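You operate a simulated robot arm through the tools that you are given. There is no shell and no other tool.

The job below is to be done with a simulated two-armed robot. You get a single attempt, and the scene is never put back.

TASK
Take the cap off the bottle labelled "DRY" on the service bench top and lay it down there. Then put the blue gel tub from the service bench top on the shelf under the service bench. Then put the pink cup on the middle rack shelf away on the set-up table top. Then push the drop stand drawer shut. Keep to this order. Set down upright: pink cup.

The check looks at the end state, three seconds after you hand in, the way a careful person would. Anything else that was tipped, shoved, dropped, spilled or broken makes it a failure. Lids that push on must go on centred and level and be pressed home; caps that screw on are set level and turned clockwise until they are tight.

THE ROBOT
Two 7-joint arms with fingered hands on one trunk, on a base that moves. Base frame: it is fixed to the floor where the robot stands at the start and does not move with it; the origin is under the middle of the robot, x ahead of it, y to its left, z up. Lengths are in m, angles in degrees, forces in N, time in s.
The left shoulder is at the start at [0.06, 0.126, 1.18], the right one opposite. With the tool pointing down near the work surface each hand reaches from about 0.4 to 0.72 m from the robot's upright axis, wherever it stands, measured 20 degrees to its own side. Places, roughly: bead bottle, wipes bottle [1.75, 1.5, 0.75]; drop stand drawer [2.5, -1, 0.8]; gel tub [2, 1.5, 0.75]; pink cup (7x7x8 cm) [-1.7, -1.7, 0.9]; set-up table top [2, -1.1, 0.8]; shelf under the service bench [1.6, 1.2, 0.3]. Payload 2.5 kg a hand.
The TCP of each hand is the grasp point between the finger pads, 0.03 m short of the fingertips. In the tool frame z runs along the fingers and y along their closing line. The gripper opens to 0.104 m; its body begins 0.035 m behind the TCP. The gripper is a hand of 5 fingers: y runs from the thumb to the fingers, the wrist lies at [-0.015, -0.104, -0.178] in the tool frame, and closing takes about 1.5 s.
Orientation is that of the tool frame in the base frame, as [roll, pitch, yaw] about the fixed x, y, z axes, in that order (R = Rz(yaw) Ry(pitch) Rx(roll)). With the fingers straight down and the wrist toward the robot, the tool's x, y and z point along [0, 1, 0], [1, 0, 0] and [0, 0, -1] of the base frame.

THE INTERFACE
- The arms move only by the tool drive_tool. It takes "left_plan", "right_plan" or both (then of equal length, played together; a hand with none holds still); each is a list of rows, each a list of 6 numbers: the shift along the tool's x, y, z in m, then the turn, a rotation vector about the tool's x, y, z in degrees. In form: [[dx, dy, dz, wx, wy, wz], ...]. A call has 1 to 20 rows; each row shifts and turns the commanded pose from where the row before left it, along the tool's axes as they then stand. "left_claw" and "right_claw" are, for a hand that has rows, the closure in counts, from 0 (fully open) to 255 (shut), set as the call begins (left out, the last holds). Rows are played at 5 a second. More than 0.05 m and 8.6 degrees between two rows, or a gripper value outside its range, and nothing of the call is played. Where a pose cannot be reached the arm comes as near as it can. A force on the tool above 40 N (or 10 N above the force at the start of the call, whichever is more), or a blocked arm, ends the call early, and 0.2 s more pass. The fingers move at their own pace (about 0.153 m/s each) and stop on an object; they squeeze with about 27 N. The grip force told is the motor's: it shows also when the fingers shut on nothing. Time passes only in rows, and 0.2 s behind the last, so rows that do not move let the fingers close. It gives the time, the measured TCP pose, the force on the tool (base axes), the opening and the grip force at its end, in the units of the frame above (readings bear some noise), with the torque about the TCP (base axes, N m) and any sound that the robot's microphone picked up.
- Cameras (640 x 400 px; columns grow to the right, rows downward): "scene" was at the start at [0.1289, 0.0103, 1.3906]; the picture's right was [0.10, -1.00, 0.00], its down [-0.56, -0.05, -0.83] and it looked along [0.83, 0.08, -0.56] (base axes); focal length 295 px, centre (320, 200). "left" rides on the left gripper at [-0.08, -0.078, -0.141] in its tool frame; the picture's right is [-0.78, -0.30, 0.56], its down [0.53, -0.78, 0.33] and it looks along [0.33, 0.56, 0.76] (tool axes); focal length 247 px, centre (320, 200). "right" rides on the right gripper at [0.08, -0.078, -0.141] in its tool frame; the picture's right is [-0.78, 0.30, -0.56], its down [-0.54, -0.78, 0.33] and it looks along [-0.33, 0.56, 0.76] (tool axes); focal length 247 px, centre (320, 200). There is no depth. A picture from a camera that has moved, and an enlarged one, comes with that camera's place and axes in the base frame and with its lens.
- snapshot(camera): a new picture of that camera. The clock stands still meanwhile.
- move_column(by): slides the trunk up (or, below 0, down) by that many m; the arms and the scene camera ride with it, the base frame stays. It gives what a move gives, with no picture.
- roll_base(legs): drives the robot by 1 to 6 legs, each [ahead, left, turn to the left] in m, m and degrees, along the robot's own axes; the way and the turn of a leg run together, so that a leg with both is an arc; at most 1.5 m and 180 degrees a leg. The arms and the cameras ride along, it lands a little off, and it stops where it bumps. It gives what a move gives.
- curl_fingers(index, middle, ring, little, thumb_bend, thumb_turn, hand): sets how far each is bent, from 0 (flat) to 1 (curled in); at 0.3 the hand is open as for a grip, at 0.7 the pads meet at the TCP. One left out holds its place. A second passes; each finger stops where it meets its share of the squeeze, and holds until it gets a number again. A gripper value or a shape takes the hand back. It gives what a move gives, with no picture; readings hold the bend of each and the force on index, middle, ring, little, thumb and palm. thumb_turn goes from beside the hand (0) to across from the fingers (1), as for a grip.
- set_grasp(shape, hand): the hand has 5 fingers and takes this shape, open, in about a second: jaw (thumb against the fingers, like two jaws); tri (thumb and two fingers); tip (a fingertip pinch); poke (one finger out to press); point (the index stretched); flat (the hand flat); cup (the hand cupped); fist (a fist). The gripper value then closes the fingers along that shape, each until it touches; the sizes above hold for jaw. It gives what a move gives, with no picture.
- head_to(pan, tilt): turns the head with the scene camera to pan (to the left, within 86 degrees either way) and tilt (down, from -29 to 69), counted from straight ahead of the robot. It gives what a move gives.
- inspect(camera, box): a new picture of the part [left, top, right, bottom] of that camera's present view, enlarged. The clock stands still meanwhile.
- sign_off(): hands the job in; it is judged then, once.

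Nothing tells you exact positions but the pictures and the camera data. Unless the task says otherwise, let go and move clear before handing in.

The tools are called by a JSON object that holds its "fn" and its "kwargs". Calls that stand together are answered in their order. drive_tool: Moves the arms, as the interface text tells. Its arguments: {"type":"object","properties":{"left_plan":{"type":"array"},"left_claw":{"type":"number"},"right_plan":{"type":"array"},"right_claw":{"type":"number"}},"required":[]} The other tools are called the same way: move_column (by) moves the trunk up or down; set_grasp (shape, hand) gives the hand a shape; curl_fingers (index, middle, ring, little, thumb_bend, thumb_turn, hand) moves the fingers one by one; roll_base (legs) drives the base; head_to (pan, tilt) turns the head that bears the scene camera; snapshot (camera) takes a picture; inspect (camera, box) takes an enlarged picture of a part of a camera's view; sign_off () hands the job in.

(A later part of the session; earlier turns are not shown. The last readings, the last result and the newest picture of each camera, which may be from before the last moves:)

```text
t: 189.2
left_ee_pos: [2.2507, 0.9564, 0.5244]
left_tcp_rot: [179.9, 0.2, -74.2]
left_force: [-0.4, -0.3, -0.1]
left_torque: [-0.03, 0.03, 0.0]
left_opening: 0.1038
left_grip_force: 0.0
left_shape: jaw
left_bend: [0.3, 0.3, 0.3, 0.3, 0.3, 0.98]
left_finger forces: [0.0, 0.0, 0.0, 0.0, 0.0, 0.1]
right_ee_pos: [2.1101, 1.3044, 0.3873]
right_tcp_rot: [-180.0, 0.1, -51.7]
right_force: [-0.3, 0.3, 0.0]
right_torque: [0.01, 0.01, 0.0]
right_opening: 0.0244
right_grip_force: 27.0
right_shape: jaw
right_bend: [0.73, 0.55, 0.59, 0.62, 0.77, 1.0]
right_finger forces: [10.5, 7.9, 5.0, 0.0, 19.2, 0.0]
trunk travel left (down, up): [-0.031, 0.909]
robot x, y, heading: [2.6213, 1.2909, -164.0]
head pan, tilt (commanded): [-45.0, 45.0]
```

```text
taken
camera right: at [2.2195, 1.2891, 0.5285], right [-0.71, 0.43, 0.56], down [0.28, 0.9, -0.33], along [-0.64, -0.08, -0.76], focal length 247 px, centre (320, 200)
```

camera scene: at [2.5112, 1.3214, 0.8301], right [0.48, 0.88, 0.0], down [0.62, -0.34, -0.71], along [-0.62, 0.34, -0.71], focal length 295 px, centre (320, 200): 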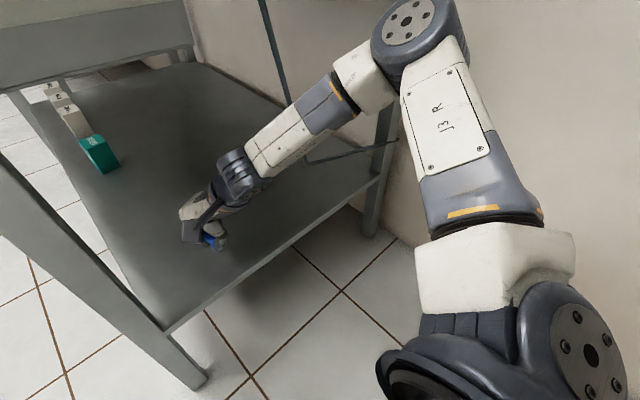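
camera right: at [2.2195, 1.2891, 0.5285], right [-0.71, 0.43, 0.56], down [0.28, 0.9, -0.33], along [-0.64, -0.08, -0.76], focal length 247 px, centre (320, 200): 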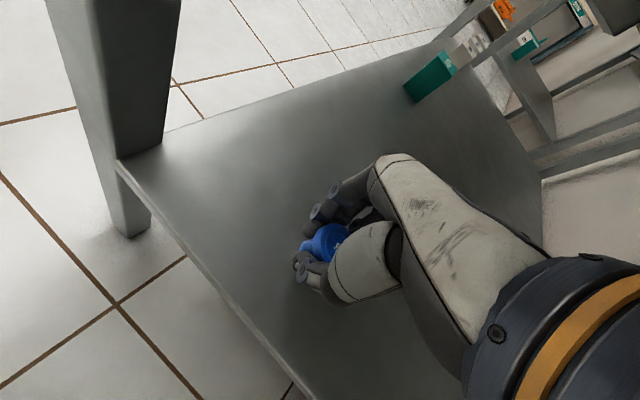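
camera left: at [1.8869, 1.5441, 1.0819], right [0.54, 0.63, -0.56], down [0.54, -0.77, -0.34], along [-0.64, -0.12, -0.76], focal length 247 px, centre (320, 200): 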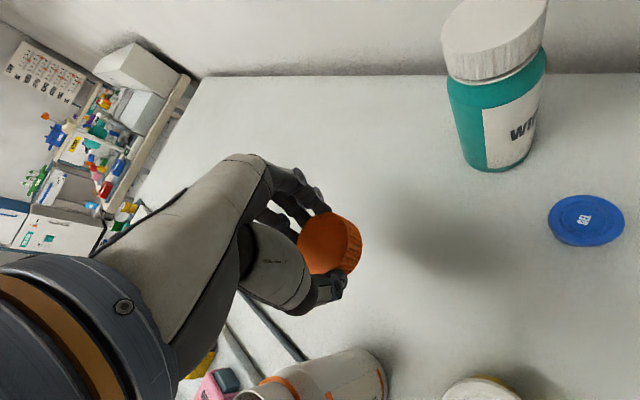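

The tub is over the shelf, 5 cm in from its near edge. I lower the trunk the last 2.8 cm, then the arm in small steps until contact.

{"fn": "move_column", "kwargs": {"by": -0.028}}

{"fn": "drive_tool", "kwargs": {"right_plan": [[0, 0, 0.003, 0, 0, 0], [0, 0, 0.003, 0, 0, 0], [0, 0, 0, 0, 0, 0]]}}

{"fn": "inspect", "kwargs": {"camera": "scene", "box": [150, 150, 290, 290]}}

{"fn": "inspect", "kwargs": {"camera": "right", "box": [250, 180, 410, 340]}}

```text
t: 190.0
left_ee_pos: [2.2511, 0.9571, 0.4968]
left_tcp_rot: [179.8, 0.3, -74.2]
left_force: [-1.1, -0.1, -0.3]
left_torque: [0.01, 0.02, -0.02]
left_opening: 0.1037
left_grip_force: 0.1
left_shape: jaw
left_bend: [0.3, 0.3, 0.3, 0.3, 0.3, 0.98]
left_finger forces: [0.0, 0.1, 0.0, 0.0, 0.0, 0.0]
right_ee_pos: [2.1091, 1.3046, 0.3597]
right_tcp_rot: [-179.9, 0.1, -51.7]
right_force: [0.0, -0.4, 0.6]
right_torque: [0.01, -0.03, 0.02]
right_opening: 0.0244
right_grip_force: 26.9
right_shape: jaw
right_bend: [0.73, 0.55, 0.59, 0.62, 0.77, 1.0]
right_finger forces: [10.5, 7.8, 5.0, 0.0, 19.1, 0.1]
trunk travel left (down, up): [-0.003, 0.937]
robot x, y, heading: [2.6192, 1.2917, -163.7]
head pan, tilt (commanded): [-45.0, 45.0]
```

```text
t: 190.8
left_ee_pos: [2.2508, 0.9561, 0.4982]
left_tcp_rot: [179.8, 0.2, -74.2]
left_force: [0.3, 0.2, 0.1]
left_torque: [0.03, 0.03, 0.02]
left_opening: 0.1041
left_grip_force: 0.1
left_shape: jaw
left_bend: [0.3, 0.3, 0.3, 0.3, 0.3, 0.98]
left_finger forces: [0.0, 0.0, 0.0, 0.0, 0.0, 0.0]
right_ee_pos: [2.1096, 1.3046, 0.3525]
right_tcp_rot: [-180.0, 0.1, -51.7]
right_force: [0.5, 0.6, -0.7]
right_torque: [0.01, 0.01, 0.02]
right_opening: 0.024
right_grip_force: 27.1
right_shape: jaw
right_bend: [0.73, 0.55, 0.59, 0.62, 0.77, 1.0]
right_finger forces: [10.5, 7.8, 4.9, 0.1, 19.1, 0.0]
trunk travel left (down, up): [-0.003, 0.937]
robot x, y, heading: [2.6208, 1.2906, -163.8]
head pan, tilt (commanded): [-45.0, 45.0]
```

```text
2.86 times, centred on (220, 220) of scene
camera zoom: at [2.5112, 1.3214, 0.8021], right [0.48, 0.88, 0.0], down [0.62, -0.34, -0.71], along [-0.62, 0.34, -0.71], focal length 844 px, centre (606, 143)
```

zoom: 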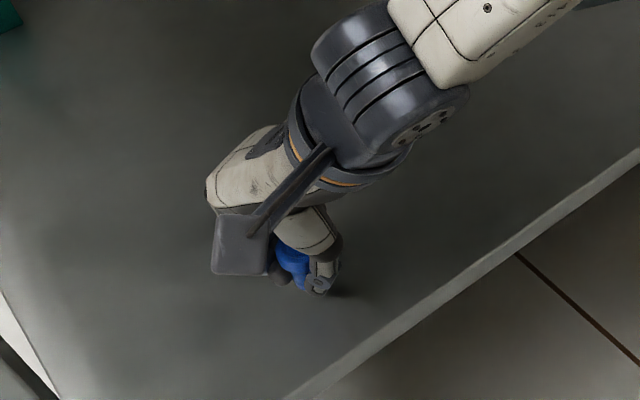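

```text
2.50 times, centred on (330, 260) of right
camera zoom: at [2.2192, 1.2887, 0.4941], right [-0.71, 0.43, 0.56], down [0.28, 0.9, -0.33], along [-0.64, -0.08, -0.76], focal length 617 px, centre (295, 50)
```

zoom: 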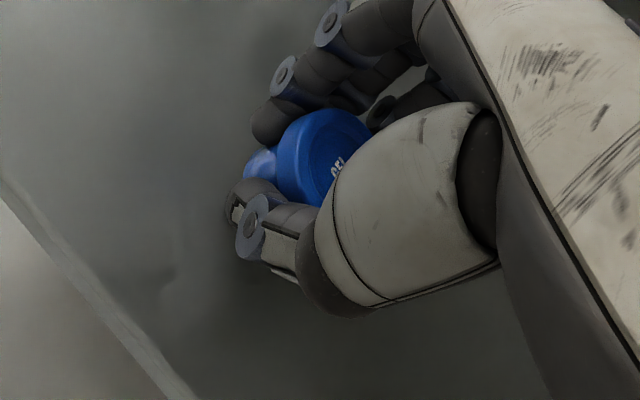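

Arm lowering works and no contact yet (z 0.3525). I continue in 2 mm steps until the force rises.

{"fn": "drive_tool", "kwargs": {"right_plan": [[0, 0, 0.002, 0, 0, 0], [0, 0, 0.002, 0, 0, 0], [0, 0, 0, 0, 0, 0]]}}

{"fn": "drive_tool", "kwargs": {"right_plan": [[0, 0, 0.002, 0, 0, 0], [0, 0, 0.001, 0, 0, 0], [0, 0, 0, 0, 0, 0]]}}

```text
t: 191.6
left_ee_pos: [2.2503, 0.9556, 0.4969]
left_tcp_rot: [179.9, 0.2, -74.2]
left_force: [-0.3, -0.2, -0.1]
left_torque: [0.01, 0.0, 0.01]
left_opening: 0.104
left_grip_force: 0.1
left_shape: jaw
left_bend: [0.3, 0.3, 0.3, 0.3, 0.3, 0.98]
left_finger forces: [0.1, 0.0, 0.0, 0.0, 0.0, 0.1]
right_ee_pos: [2.1091, 1.304, 0.3483]
right_tcp_rot: [180.0, 0.1, -51.7]
right_force: [0.7, -0.1, -0.4]
right_torque: [0.0, 0.01, 0.0]
right_opening: 0.0246
right_grip_force: 27.5
right_shape: jaw
right_bend: [0.73, 0.55, 0.59, 0.62, 0.77, 1.0]
right_finger forces: [10.6, 7.9, 5.0, 0.0, 19.0, 0.0]
trunk travel left (down, up): [-0.003, 0.937]
robot x, y, heading: [2.6185, 1.2907, -163.9]
head pan, tilt (commanded): [-45.0, 45.0]
```

```text
t: 192.4
left_ee_pos: [2.2502, 0.9564, 0.4972]
left_tcp_rot: [179.9, 0.2, -74.2]
left_force: [0.1, -0.6, 0.2]
left_torque: [0.01, -0.01, 0.01]
left_opening: 0.1039
left_grip_force: 0.0
left_shape: jaw
left_bend: [0.3, 0.3, 0.3, 0.3, 0.3, 0.98]
left_finger forces: [0.1, 0.0, 0.0, 0.0, 0.1, 0.0]
right_ee_pos: [2.1089, 1.3049, 0.3469]
right_tcp_rot: [179.9, 0.1, -51.6]
right_force: [0.7, 0.4, -0.1]
right_torque: [-0.02, -0.02, 0.0]
right_opening: 0.024
right_grip_force: 26.8
right_shape: jaw
right_bend: [0.73, 0.55, 0.59, 0.62, 0.77, 1.0]
right_finger forces: [10.6, 7.8, 4.9, 0.0, 19.0, 0.1]
trunk travel left (down, up): [-0.003, 0.937]
robot x, y, heading: [2.6191, 1.2914, -163.8]
head pan, tilt (commanded): [-45.0, 45.0]
```

{"fn": "drive_tool", "kwargs": {"right_plan": [[0, 0, 0.002, 0, 0, 0], [0, 0, 0.001, 0, 0, 0], [0, 0, 0, 0, 0, 0]]}}

{"fn": "drive_tool", "kwargs": {"right_plan": [[0, 0, 0.002, 0, 0, 0], [0, 0, 0.001, 0, 0, 0], [0, 0, 0, 0, 0, 0]]}}

{"fn": "inspect", "kwargs": {"camera": "scene", "box": [150, 150, 290, 290]}}

```text
t: 193.2
left_ee_pos: [2.2502, 0.9572, 0.4977]
left_tcp_rot: [179.7, 0.1, -74.2]
left_force: [-0.6, 0.2, 0.8]
left_torque: [0.01, -0.01, -0.02]
left_opening: 0.1037
left_grip_force: 0.1
left_shape: jaw
left_bend: [0.3, 0.3, 0.3, 0.3, 0.3, 0.98]
left_finger forces: [0.0, 0.1, 0.0, 0.1, 0.1, 0.0]
right_ee_pos: [2.11, 1.304, 0.3437]
right_tcp_rot: [179.9, 0.1, -51.8]
right_force: [-0.7, -0.7, 0.0]
right_torque: [-0.02, 0.0, -0.02]
right_opening: 0.0243
right_grip_force: 27.4
right_shape: jaw
right_bend: [0.73, 0.55, 0.59, 0.62, 0.77, 1.0]
right_finger forces: [10.6, 8.0, 5.0, 0.0, 18.9, 0.0]
trunk travel left (down, up): [-0.003, 0.937]
robot x, y, heading: [2.6205, 1.2916, -163.7]
head pan, tilt (commanded): [-45.0, 45.0]
```

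```text
t: 194.0
left_ee_pos: [2.2506, 0.957, 0.4974]
left_tcp_rot: [179.8, 0.2, -74.2]
left_force: [0.3, 0.7, 0.8]
left_torque: [-0.02, 0.02, 0.05]
left_opening: 0.1037
left_grip_force: 0.0
left_shape: jaw
left_bend: [0.3, 0.3, 0.3, 0.3, 0.3, 0.98]
left_finger forces: [0.1, 0.0, 0.0, 0.0, 0.0, 0.0]
right_ee_pos: [2.1083, 1.3037, 0.3408]
right_tcp_rot: [-180.0, 0.1, -51.7]
right_force: [-0.3, 0.4, -0.7]
right_torque: [0.03, 0.0, 0.01]
right_opening: 0.0242
right_grip_force: 27.2
right_shape: jaw
right_bend: [0.73, 0.55, 0.59, 0.62, 0.77, 1.0]
right_finger forces: [10.5, 7.9, 4.9, 0.0, 19.0, 0.0]
trunk travel left (down, up): [-0.003, 0.937]
robot x, y, heading: [2.6194, 1.2939, -163.8]
head pan, tilt (commanded): [-45.0, 45.0]
```

```text
2.86 times, centred on (220, 220) of scene
camera zoom: at [2.5112, 1.3214, 0.8021], right [0.48, 0.88, 0.0], down [0.62, -0.34, -0.71], along [-0.62, 0.34, -0.71], focal length 844 px, centre (606, 143)
```

zoom: 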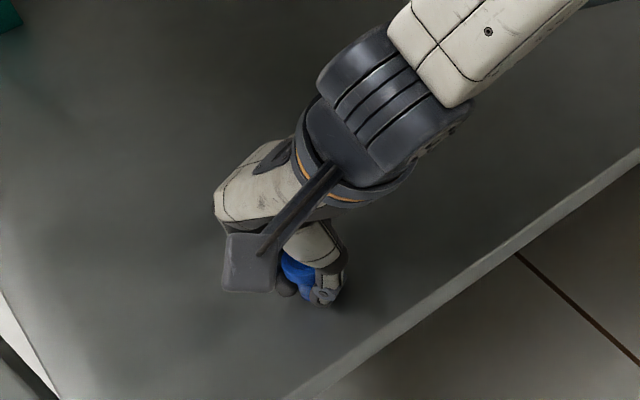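

{"fn": "drive_tool", "kwargs": {"right_plan": [[0, 0, 0.0015, 0, 0, 0], [0, 0, 0.0015, 0, 0, 0], [0, 0, 0, 0, 0, 0]]}}

{"fn": "drive_tool", "kwargs": {"right_plan": [[0, 0, 0.0015, 0, 0, 0], [0, 0, 0.0015, 0, 0, 0], [0, 0, 0, 0, 0, 0]]}}

```text
t: 194.8
left_ee_pos: [2.2504, 0.9567, 0.4972]
left_tcp_rot: [179.7, 0.1, -74.2]
left_force: [-0.4, -0.2, 0.7]
left_torque: [-0.02, -0.01, 0.03]
left_opening: 0.1038
left_grip_force: 0.2
left_shape: jaw
left_bend: [0.3, 0.3, 0.3, 0.3, 0.3, 0.98]
left_finger forces: [0.0, 0.0, 0.0, 0.0, 0.1, 0.0]
right_ee_pos: [2.1096, 1.3046, 0.3374]
right_tcp_rot: [180.0, 0.1, -51.7]
right_force: [1.0, 0.1, 1.0]
right_torque: [0.03, -0.01, 0.01]
right_opening: 0.0243
right_grip_force: 26.9
right_shape: jaw
right_bend: [0.73, 0.55, 0.59, 0.62, 0.77, 1.0]
right_finger forces: [10.5, 7.9, 4.6, 0.0, 19.0, 0.0]
trunk travel left (down, up): [-0.003, 0.937]
robot x, y, heading: [2.6234, 1.2869, -163.9]
head pan, tilt (commanded): [-45.0, 45.0]
```

```text
t: 195.6
left_ee_pos: [2.2493, 0.9572, 0.4971]
left_tcp_rot: [179.8, 0.1, -74.2]
left_force: [-0.9, 0.4, 1.4]
left_torque: [0.0, 0.01, 0.03]
left_opening: 0.1038
left_grip_force: 0.1
left_shape: jaw
left_bend: [0.3, 0.3, 0.3, 0.3, 0.3, 0.98]
left_finger forces: [0.0, 0.0, 0.0, 0.0, 0.1, 0.0]
right_ee_pos: [2.109, 1.3041, 0.3344]
right_tcp_rot: [180.0, 0.2, -51.6]
right_force: [-0.2, 0.2, 0.0]
right_torque: [0.01, 0.0, 0.03]
right_opening: 0.0195
right_grip_force: 26.8
right_shape: jaw
right_bend: [0.74, 0.74, 0.65, 0.62, 0.83, 1.0]
right_finger forces: [0.0, 0.2, 2.5, 0.0, 1.1, 0.0]
trunk travel left (down, up): [-0.003, 0.937]
robot x, y, heading: [2.6195, 1.2905, -164.0]
head pan, tilt (commanded): [-45.0, 45.0]
```

The grip readings dropped, so the tub touched down and slid in the grip. I look before doing anything.

{"fn": "inspect", "kwargs": {"camera": "right", "box": [250, 180, 410, 340]}}

{"fn": "inspect", "kwargs": {"camera": "scene", "box": [150, 150, 290, 290]}}

```text
2.50 times, centred on (330, 260) of right
camera zoom: at [2.2197, 1.2891, 0.4753], right [-0.71, 0.43, 0.56], down [0.28, 0.9, -0.33], along [-0.64, -0.08, -0.76], focal length 617 px, centre (295, 50)
```

zoom: 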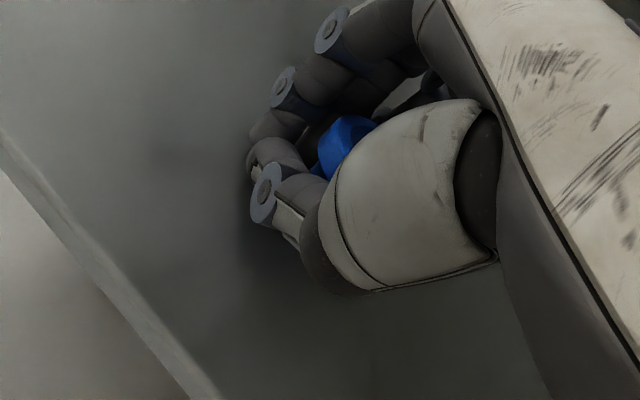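

```text
2.86 times, centred on (220, 220) of scene
camera zoom: at [2.5112, 1.3214, 0.8021], right [0.48, 0.88, 0.0], down [0.62, -0.34, -0.71], along [-0.62, 0.34, -0.71], focal length 844 px, centre (606, 143)
```

zoom: 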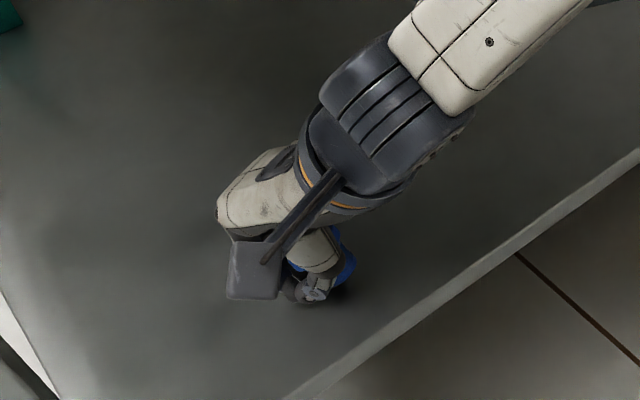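

{"fn": "drive_tool", "kwargs": {"right_plan": [[0, 0, 0, 0, 0, 0], [0, 0, 0, 0, 0, 0], [0, 0, 0, 0, 0, 0], [0, 0, 0, 0, 0, 0], [0, 0, 0, 0, 0, 0]], "right_claw": 0}}

{"fn": "inspect", "kwargs": {"camera": "right", "box": [250, 180, 410, 340]}}

{"fn": "inspect", "kwargs": {"camera": "scene", "box": [150, 150, 290, 290]}}

```text
t: 196.8
left_ee_pos: [2.2507, 0.9565, 0.4975]
left_tcp_rot: [179.8, 0.2, -74.2]
left_force: [0.3, 1.0, 0.1]
left_torque: [0.0, -0.02, 0.02]
left_opening: 0.1039
left_grip_force: 0.1
left_shape: jaw
left_bend: [0.3, 0.3, 0.3, 0.3, 0.3, 0.98]
left_finger forces: [0.1, 0.0, 0.0, 0.0, 0.1, 0.0]
right_ee_pos: [2.1092, 1.3034, 0.3348]
right_tcp_rot: [180.0, 0.1, -51.7]
right_force: [-0.1, 0.3, 0.0]
right_torque: [-0.02, 0.0, -0.04]
right_opening: 0.1035
right_grip_force: 0.0
right_shape: jaw
right_bend: [0.3, 0.3, 0.3, 0.3, 0.3, 0.98]
right_finger forces: [0.0, 0.0, 0.1, 0.1, 0.1, 0.0]
trunk travel left (down, up): [-0.003, 0.937]
robot x, y, heading: [2.6176, 1.2917, -163.7]
head pan, tilt (commanded): [-45.0, 45.0]
```

```text
2.50 times, centred on (330, 260) of right
camera zoom: at [2.2197, 1.289, 0.4755], right [-0.71, 0.43, 0.56], down [0.28, 0.9, -0.33], along [-0.64, -0.08, -0.76], focal length 617 px, centre (295, 50)
```

zoom: 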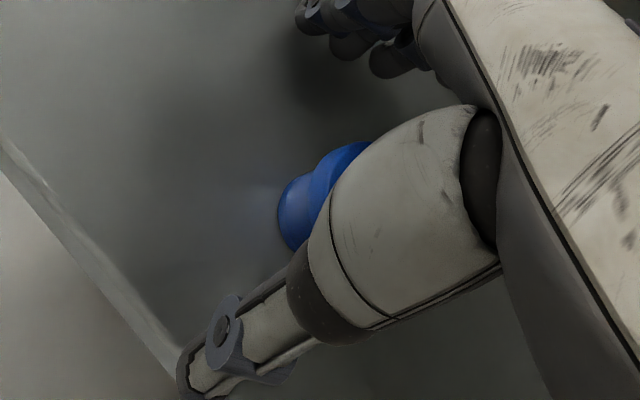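

```text
2.86 times, centred on (220, 220) of scene
camera zoom: at [2.5112, 1.3214, 0.8021], right [0.48, 0.88, 0.0], down [0.62, -0.34, -0.71], along [-0.62, 0.34, -0.71], focal length 844 px, centre (606, 143)
```

zoom: 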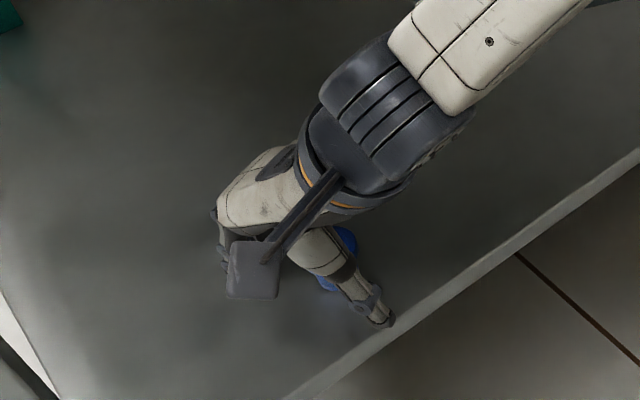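

The tub stands on the shelf. I raise the hand straight up a few centimetres and look at it.

{"fn": "drive_tool", "kwargs": {"right_plan": [[0, 0, -0.01, 0, 0, 0], [0, 0, -0.015, 0, 0, 0], [0, 0, -0.015, 0, 0, 0], [0, 0, -0.015, 0, 0, 0], [0, 0, -0.015, 0, 0, 0], [0, 0, 0, 0, 0, 0]]}}

{"fn": "snapshot", "kwargs": {"camera": "right"}}

{"fn": "snapshot", "kwargs": {"camera": "scene"}}

```text
t: 198.2
left_ee_pos: [2.251, 0.9571, 0.4968]
left_tcp_rot: [179.8, 0.2, -74.2]
left_force: [-0.6, 0.0, -0.1]
left_torque: [0.0, 0.02, 0.02]
left_opening: 0.1038
left_grip_force: 0.0
left_shape: jaw
left_bend: [0.3, 0.3, 0.3, 0.3, 0.3, 0.98]
left_finger forces: [0.1, 0.0, 0.0, 0.0, 0.0, 0.1]
right_ee_pos: [2.1093, 1.3024, 0.4038]
right_tcp_rot: [-180.0, 0.1, -51.6]
right_force: [-0.1, -1.6, 0.0]
right_torque: [-0.03, -0.03, 0.03]
right_opening: 0.1033
right_grip_force: 0.1
right_shape: jaw
right_bend: [0.3, 0.3, 0.3, 0.3, 0.3, 0.98]
right_finger forces: [0.1, 0.1, 0.0, 0.0, 0.1, 0.0]
trunk travel left (down, up): [-0.003, 0.937]
robot x, y, heading: [2.6192, 1.2931, -164.0]
head pan, tilt (commanded): [-45.0, 45.0]
```

```text
taken
camera right: at [2.2195, 1.2876, 0.5454], right [-0.71, 0.43, 0.56], down [0.28, 0.9, -0.33], along [-0.64, -0.08, -0.76], focal length 247 px, centre (320, 200)
```

right: 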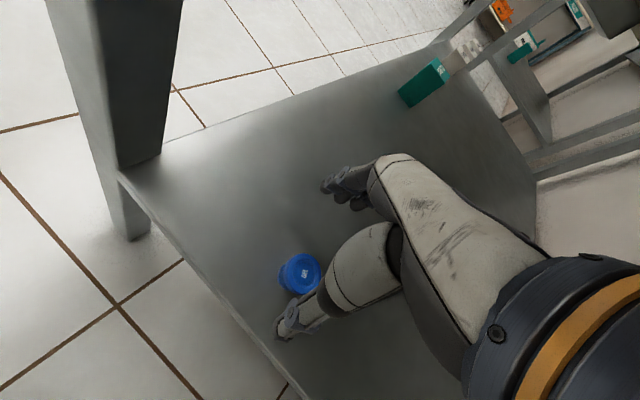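

```text
taken
camera scene: at [2.5112, 1.3214, 0.8021], right [0.48, 0.88, 0.0], down [0.62, -0.34, -0.71], along [-0.62, 0.34, -0.71], focal length 295 px, centre (320, 200)
```

scene: 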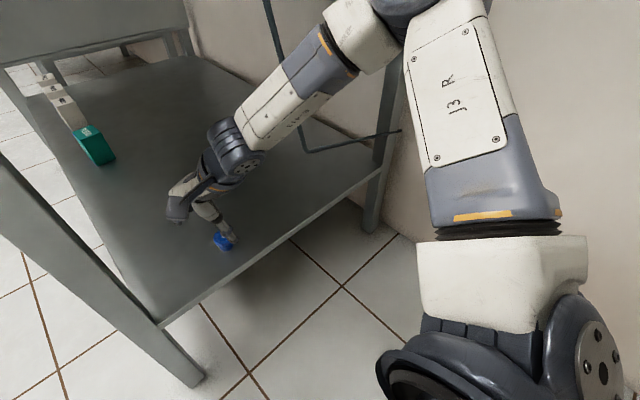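

{"fn": "inspect", "kwargs": {"camera": "right", "box": [230, 220, 350, 340]}}

{"fn": "inspect", "kwargs": {"camera": "scene", "box": [170, 190, 290, 310]}}

```text
3.33 times, centred on (290, 280) of right
camera zoom: at [2.2195, 1.2876, 0.5454], right [-0.71, 0.43, 0.56], down [0.28, 0.9, -0.33], along [-0.64, -0.08, -0.76], focal length 823 px, centre (420, -67)
```

zoom: 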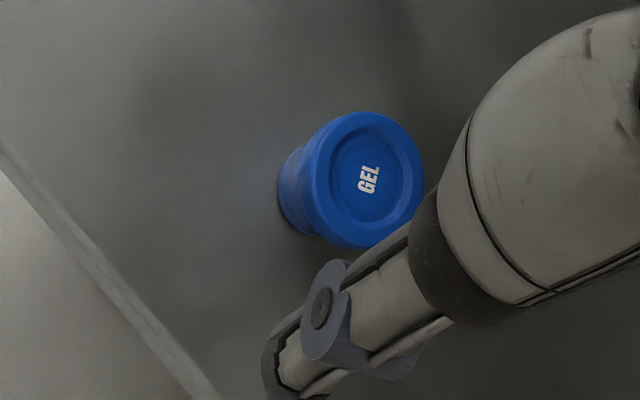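

```text
3.33 times, centred on (230, 250) of scene
camera zoom: at [2.5112, 1.3214, 0.8021], right [0.48, 0.88, 0.0], down [0.62, -0.34, -0.71], along [-0.62, 0.34, -0.71], focal length 985 px, centre (620, 33)
```

zoom: 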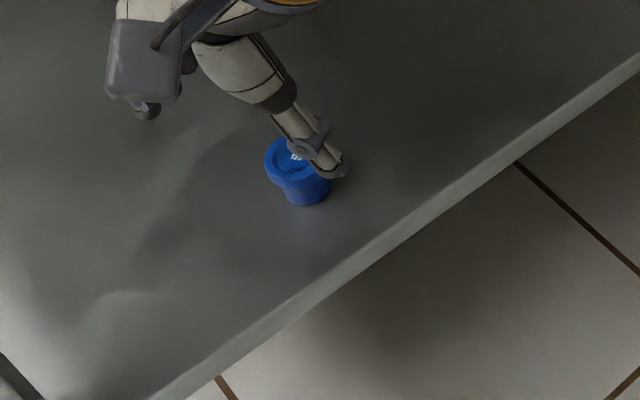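

The tub stands upright on the shelf, lid on. I raise the hand another 3 cm, back the robot straight out and raise the trunk.

{"fn": "drive_tool", "kwargs": {"right_plan": [[0, 0, -0.015, 0, 0, 0], [0, 0, -0.015, 0, 0, 0], [0, 0, 0, 0, 0, 0]]}}

{"fn": "roll_base", "kwargs": {"legs": [[-0.33, 0, 0]]}}

{"fn": "snapshot", "kwargs": {"camera": "scene"}}

{"fn": "snapshot", "kwargs": {"camera": "right"}}

```text
t: 199.0
left_ee_pos: [2.2502, 0.9562, 0.4971]
left_tcp_rot: [179.7, 0.3, -74.2]
left_force: [0.1, 0.5, -0.5]
left_torque: [0.03, 0.0, -0.01]
left_opening: 0.1036
left_grip_force: 0.1
left_shape: jaw
left_bend: [0.3, 0.3, 0.3, 0.3, 0.3, 0.98]
left_finger forces: [0.0, 0.0, 0.0, 0.1, 0.1, 0.0]
right_ee_pos: [2.1096, 1.3038, 0.4343]
right_tcp_rot: [179.9, 0.1, -51.7]
right_force: [-0.5, 0.0, 0.2]
right_torque: [-0.01, 0.01, -0.01]
right_opening: 0.1036
right_grip_force: 0.0
right_shape: jaw
right_bend: [0.3, 0.3, 0.3, 0.3, 0.3, 0.98]
right_finger forces: [0.0, 0.0, 0.1, 0.0, 0.0, 0.0]
trunk travel left (down, up): [-0.003, 0.937]
robot x, y, heading: [2.6197, 1.296, -163.9]
head pan, tilt (commanded): [-45.0, 45.0]
```

```text
t: 201.1
left_ee_pos: [2.5566, 1.0367, 0.4959]
left_tcp_rot: [-180.0, 0.1, -73.3]
left_force: [0.6, 0.5, 0.0]
left_torque: [0.02, -0.01, -0.03]
left_opening: 0.1039
left_grip_force: 0.0
left_shape: jaw
left_bend: [0.3, 0.3, 0.3, 0.3, 0.3, 0.98]
left_finger forces: [0.1, 0.0, 0.0, 0.1, 0.0, 0.1]
right_ee_pos: [2.4107, 1.3815, 0.4334]
right_tcp_rot: [-179.9, 0.0, -50.9]
right_force: [0.0, 0.0, -0.6]
right_torque: [0.01, -0.01, -0.02]
right_opening: 0.1039
right_grip_force: 0.2
right_shape: jaw
right_bend: [0.3, 0.3, 0.3, 0.3, 0.3, 0.98]
right_finger forces: [0.0, 0.0, 0.0, 0.1, 0.1, 0.0]
trunk travel left (down, up): [-0.003, 0.937]
robot x, y, heading: [2.9231, 1.378, -162.8]
head pan, tilt (commanded): [-45.0, 45.0]
stopped in leg 1: the robot was blocked; the commanded pose is now the measured one
```

```text
taken
camera scene: at [2.8112, 1.405, 0.8023], right [0.47, 0.88, 0.0], down [0.63, -0.33, -0.71], along [-0.62, 0.33, -0.71], focal length 295 px, centre (320, 200)
```

scene: 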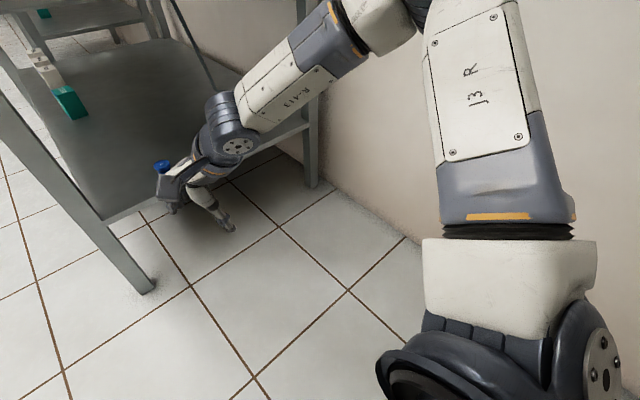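

```text
taken
camera right: at [2.5205, 1.3679, 0.5752], right [-0.72, 0.41, 0.56], down [0.27, 0.91, -0.33], along [-0.64, -0.09, -0.76], focal length 247 px, centre (320, 200)
```

right: 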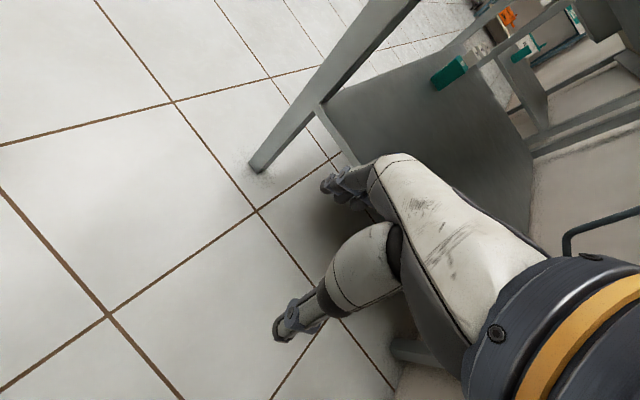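

I bumped lightly into something behind (the counter front) while backing; I move 4 cm forward again, raise the trunk, and check around.

{"fn": "roll_base", "kwargs": {"legs": [[0.04, 0, 0]]}}

{"fn": "move_column", "kwargs": {"by": 0.65}}

{"fn": "head_to", "kwargs": {"pan": 0, "tilt": 40}}

{"fn": "snapshot", "kwargs": {"camera": "scene"}}

{"fn": "head_to", "kwargs": {"pan": 86, "tilt": 25}}

{"fn": "snapshot", "kwargs": {"camera": "scene"}}

{"fn": "head_to", "kwargs": {"pan": -86, "tilt": 25}}

{"fn": "snapshot", "kwargs": {"camera": "scene"}}

```text
t: 202.0
left_ee_pos: [2.5191, 1.027, 0.497]
left_tcp_rot: [179.9, 0.2, -73.4]
left_force: [-0.3, 0.6, -0.6]
left_torque: [-0.01, 0.03, 0.01]
left_opening: 0.1039
left_grip_force: 0.0
left_shape: jaw
left_bend: [0.3, 0.3, 0.3, 0.3, 0.3, 0.98]
left_finger forces: [0.1, 0.2, 0.0, 0.0, 0.0, 0.0]
right_ee_pos: [2.3735, 1.3715, 0.4344]
right_tcp_rot: [180.0, 0.1, -51.1]
right_force: [-0.9, 0.1, -0.4]
right_torque: [-0.05, 0.02, -0.01]
right_opening: 0.1041
right_grip_force: 0.1
right_shape: jaw
right_bend: [0.3, 0.3, 0.3, 0.3, 0.3, 0.98]
right_finger forces: [0.0, 0.0, 0.1, 0.0, 0.1, 0.0]
trunk travel left (down, up): [-0.003, 0.937]
robot x, y, heading: [2.8858, 1.3655, -163.3]
head pan, tilt (commanded): [-45.0, 45.0]
```

```text
refused: 0.65 is not a number from -0.4 to 0.4
```

```text
t: 203.1
left_ee_pos: [2.519, 1.0271, 0.4968]
left_tcp_rot: [179.9, 0.3, -73.5]
left_force: [0.0, -0.3, -0.6]
left_torque: [0.03, 0.03, 0.04]
left_opening: 0.1039
left_grip_force: 0.1
left_shape: jaw
left_bend: [0.3, 0.3, 0.3, 0.3, 0.3, 0.98]
left_finger forces: [0.1, 0.0, 0.1, 0.1, 0.1, 0.0]
right_ee_pos: [2.3739, 1.3708, 0.4343]
right_tcp_rot: [-180.0, 0.0, -50.9]
right_force: [0.4, -0.5, 0.0]
right_torque: [-0.01, -0.04, 0.01]
right_opening: 0.1037
right_grip_force: 0.0
right_shape: jaw
right_bend: [0.3, 0.3, 0.3, 0.3, 0.3, 0.98]
right_finger forces: [0.2, 0.0, 0.0, 0.0, 0.0, 0.1]
trunk travel left (down, up): [-0.003, 0.937]
robot x, y, heading: [2.8827, 1.3631, -163.0]
head pan, tilt (commanded): [0.0, 40.0]
```

```text
taken
camera scene: at [2.7657, 1.3317, 0.8094], right [-0.29, 0.96, 0.0], down [0.61, 0.19, -0.77], along [-0.73, -0.22, -0.64], focal length 295 px, centre (320, 200)
```

scene: 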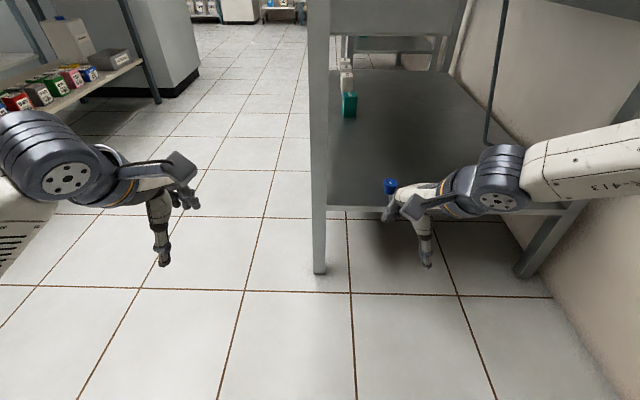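

```text
t: 204.7
left_ee_pos: [2.5197, 1.0266, 0.4979]
left_tcp_rot: [179.8, 0.3, -73.4]
left_force: [0.5, -0.2, 0.6]
left_torque: [0.0, 0.01, -0.01]
left_opening: 0.1038
left_grip_force: 0.0
left_shape: jaw
left_bend: [0.3, 0.3, 0.3, 0.3, 0.3, 0.98]
left_finger forces: [0.0, 0.0, 0.0, 0.1, 0.0, 0.0]
right_ee_pos: [2.3743, 1.3713, 0.4356]
right_tcp_rot: [-180.0, 0.1, -51.0]
right_force: [0.0, -0.5, 0.1]
right_torque: [0.0, 0.0, -0.01]
right_opening: 0.1035
right_grip_force: 0.0
right_shape: jaw
right_bend: [0.3, 0.3, 0.3, 0.3, 0.3, 0.98]
right_finger forces: [0.1, 0.0, 0.0, 0.2, 0.1, 0.0]
trunk travel left (down, up): [-0.003, 0.937]
robot x, y, heading: [2.8881, 1.3687, -162.7]
head pan, tilt (commanded): [85.9, 25.0]
```

```text
taken
camera scene: at [2.8676, 1.2667, 0.8327], right [-0.97, -0.22, 0.0], down [-0.09, 0.41, -0.91], along [0.2, -0.88, -0.42], focal length 295 px, centre (320, 200)
```

scene: 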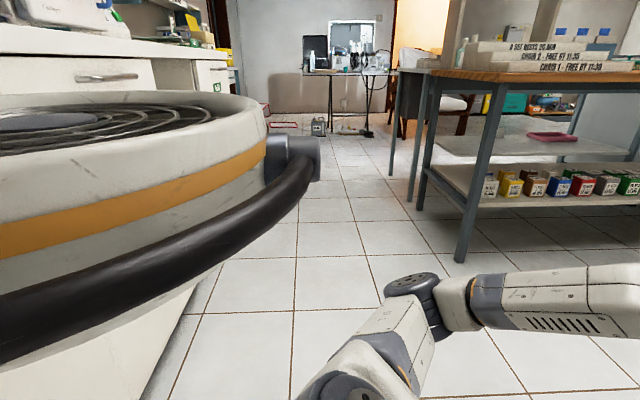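

```text
t: 207.3
left_ee_pos: [2.5185, 1.0267, 0.4971]
left_tcp_rot: [179.9, 0.1, -73.4]
left_force: [0.1, -0.4, 0.6]
left_torque: [-0.01, -0.02, 0.01]
left_opening: 0.1039
left_grip_force: 0.1
left_shape: jaw
left_bend: [0.3, 0.3, 0.3, 0.3, 0.3, 0.98]
left_finger forces: [0.0, 0.0, 0.0, 0.1, 0.0, 0.0]
right_ee_pos: [2.3736, 1.3716, 0.4347]
right_tcp_rot: [-179.9, 0.1, -51.1]
right_force: [-0.7, 0.5, -0.2]
right_torque: [-0.01, 0.02, 0.0]
right_opening: 0.1037
right_grip_force: 0.1
right_shape: jaw
right_bend: [0.3, 0.3, 0.3, 0.3, 0.3, 0.98]
right_finger forces: [0.1, 0.0, 0.0, 0.1, 0.0, 0.0]
trunk travel left (down, up): [-0.003, 0.937]
robot x, y, heading: [2.8818, 1.3661, -163.1]
head pan, tilt (commanded): [-85.9, 25.0]
```

```text
taken
camera scene: at [2.814, 1.4425, 0.8327], right [0.93, 0.36, 0.0], down [0.15, -0.39, -0.91], along [-0.33, 0.85, -0.42], focal length 295 px, centre (320, 200)
```

scene: 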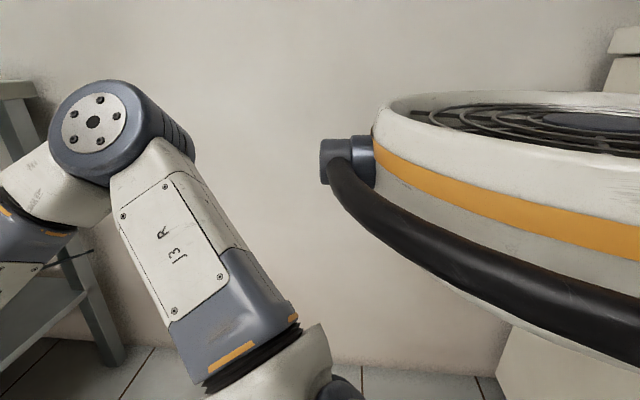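

The tub stands on the shelf. (The bump was only my rear bumper at the counter.) I raise the trunk in two steps and then drive off toward the rack.

{"fn": "move_column", "kwargs": {"by": 0.4}}

{"fn": "move_column", "kwargs": {"by": 0.25}}

{"fn": "head_to", "kwargs": {"pan": 0, "tilt": 35}}

{"fn": "snapshot", "kwargs": {"camera": "scene"}}

```text
t: 211.2
left_ee_pos: [2.5199, 1.0252, 0.8962]
left_tcp_rot: [179.8, 0.2, -73.4]
left_force: [-0.5, 0.5, 0.0]
left_torque: [-0.03, 0.0, 0.0]
left_opening: 0.1039
left_grip_force: 0.1
left_shape: jaw
left_bend: [0.3, 0.3, 0.3, 0.3, 0.3, 0.98]
left_finger forces: [0.0, 0.0, 0.0, 0.0, 0.0, 0.0]
right_ee_pos: [2.374, 1.3716, 0.8341]
right_tcp_rot: [-180.0, 0.2, -51.0]
right_force: [-0.6, 0.6, 0.7]
right_torque: [-0.02, 0.0, 0.01]
right_opening: 0.1038
right_grip_force: 0.0
right_shape: jaw
right_bend: [0.3, 0.3, 0.3, 0.3, 0.3, 0.98]
right_finger forces: [0.0, 0.0, 0.0, 0.0, 0.0, 0.1]
trunk travel left (down, up): [-0.403, 0.537]
robot x, y, heading: [2.8852, 1.365, -163.0]
head pan, tilt (commanded): [-85.9, 25.0]
```

```text
t: 213.7
left_ee_pos: [2.5185, 1.0262, 1.1464]
left_tcp_rot: [179.7, 0.2, -73.4]
left_force: [0.0, 0.7, 0.6]
left_torque: [0.02, -0.02, 0.0]
left_opening: 0.104
left_grip_force: 0.1
left_shape: jaw
left_bend: [0.3, 0.3, 0.3, 0.3, 0.3, 0.98]
left_finger forces: [0.0, 0.0, 0.0, 0.0, 0.0, 0.0]
right_ee_pos: [2.3731, 1.3728, 1.0846]
right_tcp_rot: [-179.9, 0.1, -51.0]
right_force: [0.1, -0.6, 0.4]
right_torque: [0.0, 0.02, -0.01]
right_opening: 0.1041
right_grip_force: 0.1
right_shape: jaw
right_bend: [0.3, 0.3, 0.3, 0.3, 0.3, 0.98]
right_finger forces: [0.0, 0.1, 0.1, 0.0, 0.0, 0.1]
trunk travel left (down, up): [-0.653, 0.287]
robot x, y, heading: [2.8821, 1.3671, -162.8]
head pan, tilt (commanded): [-85.9, 25.0]
```

```text
t: 215.3
left_ee_pos: [2.5195, 1.0262, 1.147]
left_tcp_rot: [179.8, 0.2, -73.3]
left_force: [-0.2, 0.0, 0.8]
left_torque: [0.01, 0.01, -0.01]
left_opening: 0.1036
left_grip_force: 0.0
left_shape: jaw
left_bend: [0.3, 0.3, 0.3, 0.3, 0.3, 0.98]
left_finger forces: [0.0, 0.1, 0.0, 0.1, 0.1, 0.0]
right_ee_pos: [2.3732, 1.3709, 1.0843]
right_tcp_rot: [180.0, 0.2, -51.0]
right_force: [0.7, -0.3, -0.6]
right_torque: [-0.05, 0.01, 0.03]
right_opening: 0.1038
right_grip_force: 0.1
right_shape: jaw
right_bend: [0.3, 0.3, 0.3, 0.3, 0.3, 0.98]
right_finger forces: [0.1, 0.0, 0.1, 0.1, 0.1, 0.0]
trunk travel left (down, up): [-0.653, 0.287]
robot x, y, heading: [2.885, 1.3638, -162.8]
head pan, tilt (commanded): [0.0, 35.0]
```

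```text
taken
camera scene: at [2.7628, 1.3308, 1.467], right [-0.29, 0.96, 0.0], down [0.55, 0.17, -0.82], along [-0.78, -0.24, -0.57], focal length 295 px, centre (320, 200)
```

scene: 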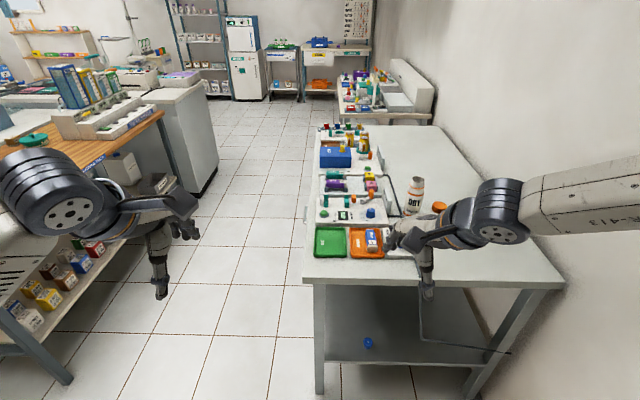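

Both earlier jobs look right: cap beside DRY, tub on the shelf. I slide left into the aisle and drive along it toward the rack at the far end.

{"fn": "roll_base", "kwargs": {"legs": [[0, 0.5, -0.8], [1.4, 0, 0]]}}

{"fn": "snapshot", "kwargs": {"camera": "scene"}}

```text
t: 225.0
left_ee_pos: [1.2747, 0.1633, 1.1481]
left_tcp_rot: [179.7, 0.2, -74.8]
left_force: [0.1, 0.1, -0.5]
left_torque: [-0.03, 0.04, 0.04]
left_opening: 0.1037
left_grip_force: 0.1
left_shape: jaw
left_bend: [0.3, 0.3, 0.3, 0.3, 0.3, 0.98]
left_finger forces: [0.0, 0.0, 0.1, 0.0, 0.0, 0.0]
right_ee_pos: [1.1384, 0.5119, 1.0852]
right_tcp_rot: [180.0, 0.1, -52.5]
right_force: [0.9, -0.6, 0.5]
right_torque: [-0.02, 0.0, 0.02]
right_opening: 0.104
right_grip_force: 0.0
right_shape: jaw
right_bend: [0.3, 0.3, 0.3, 0.3, 0.3, 0.98]
right_finger forces: [0.0, 0.0, 0.0, 0.0, 0.0, 0.0]
trunk travel left (down, up): [-0.653, 0.287]
robot x, y, heading: [1.6495, 0.4974, -164.3]
head pan, tilt (commanded): [0.0, 35.0]
```

```text
taken
camera scene: at [1.5258, 0.4616, 1.4669], right [-0.27, 0.96, 0.0], down [0.55, 0.15, -0.82], along [-0.79, -0.22, -0.57], focal length 295 px, centre (320, 200)
```

scene: 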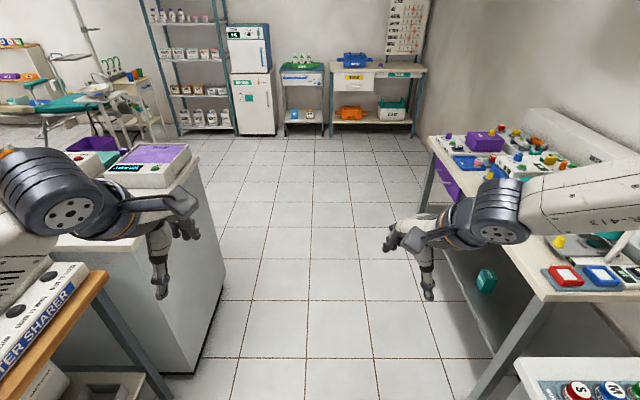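

{"fn": "roll_base", "kwargs": {"legs": [[1.5, 0, 0.5]]}}

{"fn": "head_to", "kwargs": {"pan": 20, "tilt": 20}}

{"fn": "snapshot", "kwargs": {"camera": "scene"}}

{"fn": "head_to", "kwargs": {"pan": 70, "tilt": 25}}

{"fn": "snapshot", "kwargs": {"camera": "scene"}}

```text
t: 232.4
left_ee_pos: [-0.1438, -0.2679, 1.1461]
left_tcp_rot: [179.8, 0.2, -73.1]
left_force: [-0.8, 0.1, -0.6]
left_torque: [0.01, -0.01, 0.03]
left_opening: 0.1038
left_grip_force: 0.1
left_shape: jaw
left_bend: [0.3, 0.3, 0.3, 0.3, 0.3, 0.98]
left_finger forces: [0.0, 0.0, 0.0, 0.0, 0.0, 0.0]
right_ee_pos: [-0.29, 0.0782, 1.0838]
right_tcp_rot: [-180.0, 0.1, -50.6]
right_force: [-0.7, -0.2, -0.3]
right_torque: [-0.03, -0.05, -0.03]
right_opening: 0.1039
right_grip_force: 0.1
right_shape: jaw
right_bend: [0.3, 0.3, 0.3, 0.3, 0.3, 0.98]
right_finger forces: [0.0, 0.0, 0.1, 0.1, 0.0, 0.0]
trunk travel left (down, up): [-0.653, 0.287]
robot x, y, heading: [0.2192, 0.0734, -162.8]
head pan, tilt (commanded): [0.0, 35.0]
```

```text
t: 233.2
left_ee_pos: [-0.144, -0.2687, 1.1461]
left_tcp_rot: [179.8, 0.2, -73.1]
left_force: [-0.2, 0.0, 0.5]
left_torque: [0.02, 0.02, -0.01]
left_opening: 0.1039
left_grip_force: 0.0
left_shape: jaw
left_bend: [0.3, 0.3, 0.3, 0.3, 0.3, 0.98]
left_finger forces: [0.0, 0.1, 0.0, 0.0, 0.0, 0.0]
right_ee_pos: [-0.2907, 0.0771, 1.0848]
right_tcp_rot: [-179.9, 0.1, -50.7]
right_force: [0.4, 0.1, 0.4]
right_torque: [-0.02, 0.0, 0.02]
right_opening: 0.1036
right_grip_force: 0.1
right_shape: jaw
right_bend: [0.3, 0.3, 0.3, 0.3, 0.3, 0.98]
right_finger forces: [0.0, 0.0, 0.0, 0.0, 0.0, 0.0]
trunk travel left (down, up): [-0.653, 0.287]
robot x, y, heading: [0.2202, 0.0695, -162.8]
head pan, tilt (commanded): [20.0, 20.0]
```

```text
taken
camera scene: at [0.1083, 0.0075, 1.4908], right [-0.6, 0.8, 0.0], down [0.27, 0.21, -0.94], along [-0.75, -0.57, -0.34], focal length 295 px, centre (320, 200)
```

scene: 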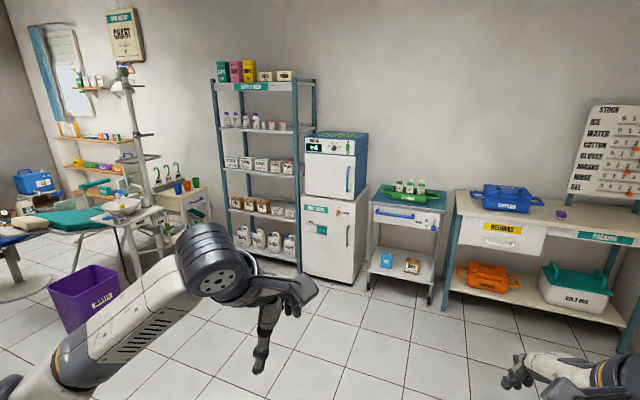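

```text
t: 234.4
left_ee_pos: [-0.1442, -0.2684, 1.1465]
left_tcp_rot: [179.9, 0.1, -73.1]
left_force: [0.5, -0.5, 1.1]
left_torque: [0.0, -0.01, 0.0]
left_opening: 0.1039
left_grip_force: 0.1
left_shape: jaw
left_bend: [0.3, 0.3, 0.3, 0.3, 0.3, 0.98]
left_finger forces: [0.0, 0.0, 0.0, 0.0, 0.0, 0.1]
right_ee_pos: [-0.2907, 0.0775, 1.084]
right_tcp_rot: [180.0, 0.2, -50.8]
right_force: [-0.5, -0.7, 0.1]
right_torque: [-0.01, 0.02, -0.03]
right_opening: 0.1037
right_grip_force: 0.1
right_shape: jaw
right_bend: [0.3, 0.3, 0.3, 0.3, 0.3, 0.98]
right_finger forces: [0.0, 0.0, 0.0, 0.1, 0.0, 0.1]
trunk travel left (down, up): [-0.653, 0.287]
robot x, y, heading: [0.2197, 0.0738, -162.8]
head pan, tilt (commanded): [70.0, 25.0]
```

```text
taken
camera scene: at [0.178, -0.0282, 1.4827], right [-1.0, 0.05, 0.0], down [0.02, 0.42, -0.91], along [-0.04, -0.91, -0.42], focal length 295 px, centre (320, 200)
```

scene: 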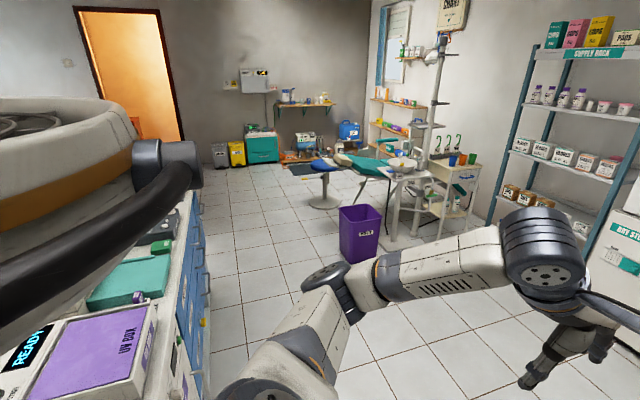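

{"fn": "inspect", "kwargs": {"camera": "scene", "box": [480, 0, 640, 240]}}

{"fn": "head_to", "kwargs": {"pan": 35, "tilt": 15}}

{"fn": "inspect", "kwargs": {"camera": "scene", "box": [230, 60, 470, 300]}}

```text
1.67 times, centred on (560, 120) of scene
camera zoom: at [0.178, -0.0282, 1.4827], right [-1.0, 0.05, 0.0], down [0.02, 0.42, -0.91], along [-0.04, -0.91, -0.42], focal length 492 px, centre (-80, 333)
```

zoom: 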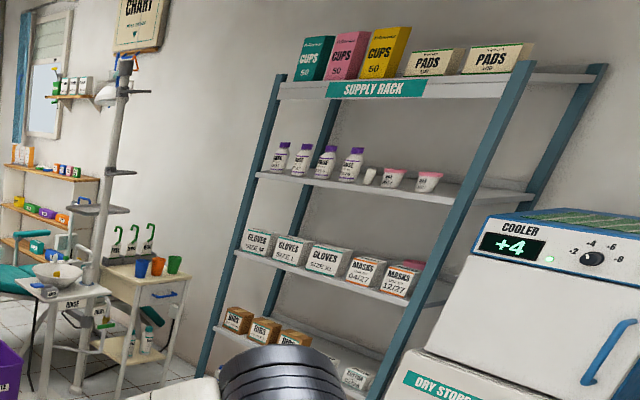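

```text
t: 235.4
left_ee_pos: [-0.1448, -0.268, 1.148]
left_tcp_rot: [179.8, 0.2, -73.1]
left_force: [0.3, -0.4, -0.2]
left_torque: [-0.03, 0.01, -0.01]
left_opening: 0.1039
left_grip_force: 0.0
left_shape: jaw
left_bend: [0.3, 0.3, 0.3, 0.3, 0.3, 0.98]
left_finger forces: [0.0, 0.0, 0.0, 0.0, 0.0, 0.1]
right_ee_pos: [-0.2907, 0.0765, 1.0854]
right_tcp_rot: [-180.0, 0.1, -50.7]
right_force: [0.0, -0.2, -0.6]
right_torque: [0.02, 0.03, -0.02]
right_opening: 0.1037
right_grip_force: 0.0
right_shape: jaw
right_bend: [0.3, 0.3, 0.3, 0.3, 0.3, 0.98]
right_finger forces: [0.0, 0.0, 0.1, 0.0, 0.0, 0.0]
trunk travel left (down, up): [-0.653, 0.287]
robot x, y, heading: [0.2175, 0.0747, -162.7]
head pan, tilt (commanded): [35.0, 15.0]
```

```text
1.67 times, centred on (350, 180) of scene
camera zoom: at [0.1254, -0.0101, 1.4989], right [-0.79, 0.61, 0.0], down [0.16, 0.2, -0.97], along [-0.59, -0.76, -0.26], focal length 492 px, centre (270, 233)
```

zoom: 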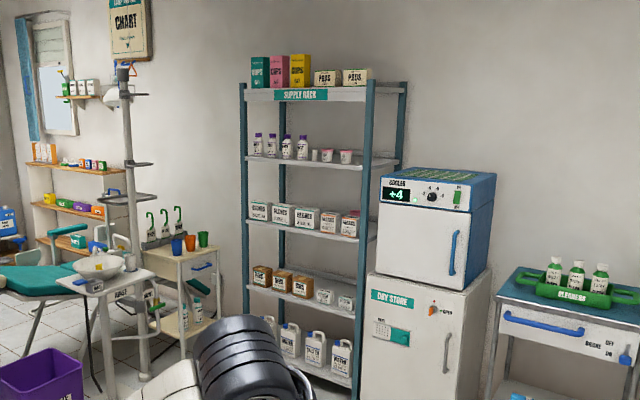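

The SUPPLY RACK stands ahead-left; a pink thing is visible on its middle shelf at the right end, behind the MASKS boxes. I drive around to stand in front of it.

{"fn": "roll_base", "kwargs": {"legs": [[0.75, 0, 0], [0, 1.14, -0.6], [0.35, 0, 0]]}}

{"fn": "head_to", "kwargs": {"pan": 0, "tilt": 25}}

{"fn": "snapshot", "kwargs": {"camera": "scene"}}

```text
t: 246.7
left_ee_pos: [-0.8763, -1.6628, 1.1468]
left_tcp_rot: [179.8, 0.2, -74.7]
left_force: [1.1, 0.1, -0.8]
left_torque: [-0.01, -0.02, 0.0]
left_opening: 0.1038
left_grip_force: 0.1
left_shape: jaw
left_bend: [0.3, 0.3, 0.3, 0.3, 0.3, 0.98]
left_finger forces: [0.1, 0.0, 0.0, 0.1, 0.0, 0.0]
right_ee_pos: [-1.0145, -1.313, 1.085]
right_tcp_rot: [180.0, 0.1, -52.3]
right_force: [-0.2, -0.3, 0.1]
right_torque: [0.0, -0.01, -0.05]
right_opening: 0.1036
right_grip_force: 0.0
right_shape: jaw
right_bend: [0.3, 0.3, 0.3, 0.3, 0.3, 0.98]
right_finger forces: [0.0, 0.0, 0.0, 0.0, 0.0, 0.1]
trunk travel left (down, up): [-0.653, 0.287]
robot x, y, heading: [-0.5056, -1.3318, -164.3]
head pan, tilt (commanded): [35.0, 15.0]
```

```text
t: 247.7
left_ee_pos: [-0.8765, -1.663, 1.1462]
left_tcp_rot: [179.9, 0.2, -74.8]
left_force: [-0.6, 0.4, 0.8]
left_torque: [0.02, -0.02, -0.01]
left_opening: 0.1037
left_grip_force: 0.1
left_shape: jaw
left_bend: [0.3, 0.3, 0.3, 0.3, 0.3, 0.98]
left_finger forces: [0.0, 0.0, 0.0, 0.0, 0.0, 0.1]
right_ee_pos: [-1.0144, -1.3161, 1.0852]
right_tcp_rot: [179.9, 0.1, -52.3]
right_force: [-0.3, 0.4, 0.9]
right_torque: [-0.03, 0.0, -0.01]
right_opening: 0.1037
right_grip_force: 0.1
right_shape: jaw
right_bend: [0.3, 0.3, 0.3, 0.3, 0.3, 0.98]
right_finger forces: [0.0, 0.0, 0.1, 0.1, 0.0, 0.0]
trunk travel left (down, up): [-0.653, 0.287]
robot x, y, heading: [-0.5041, -1.3293, -164.3]
head pan, tilt (commanded): [0.0, 25.0]
```

```text
taken
camera scene: at [-0.6297, -1.3652, 1.4827], right [-0.27, 0.96, 0.0], down [0.41, 0.11, -0.91], along [-0.87, -0.25, -0.42], focal length 295 px, centre (320, 200)
```

scene: 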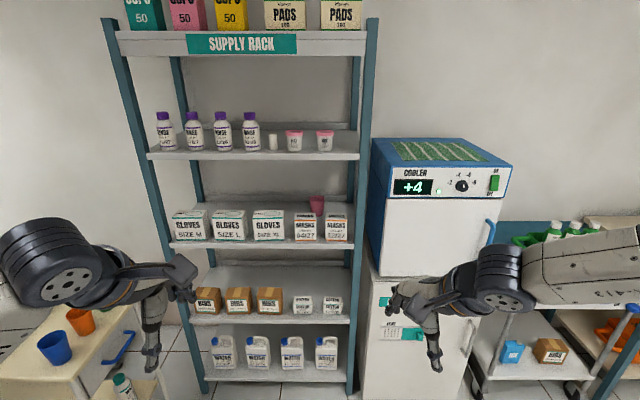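

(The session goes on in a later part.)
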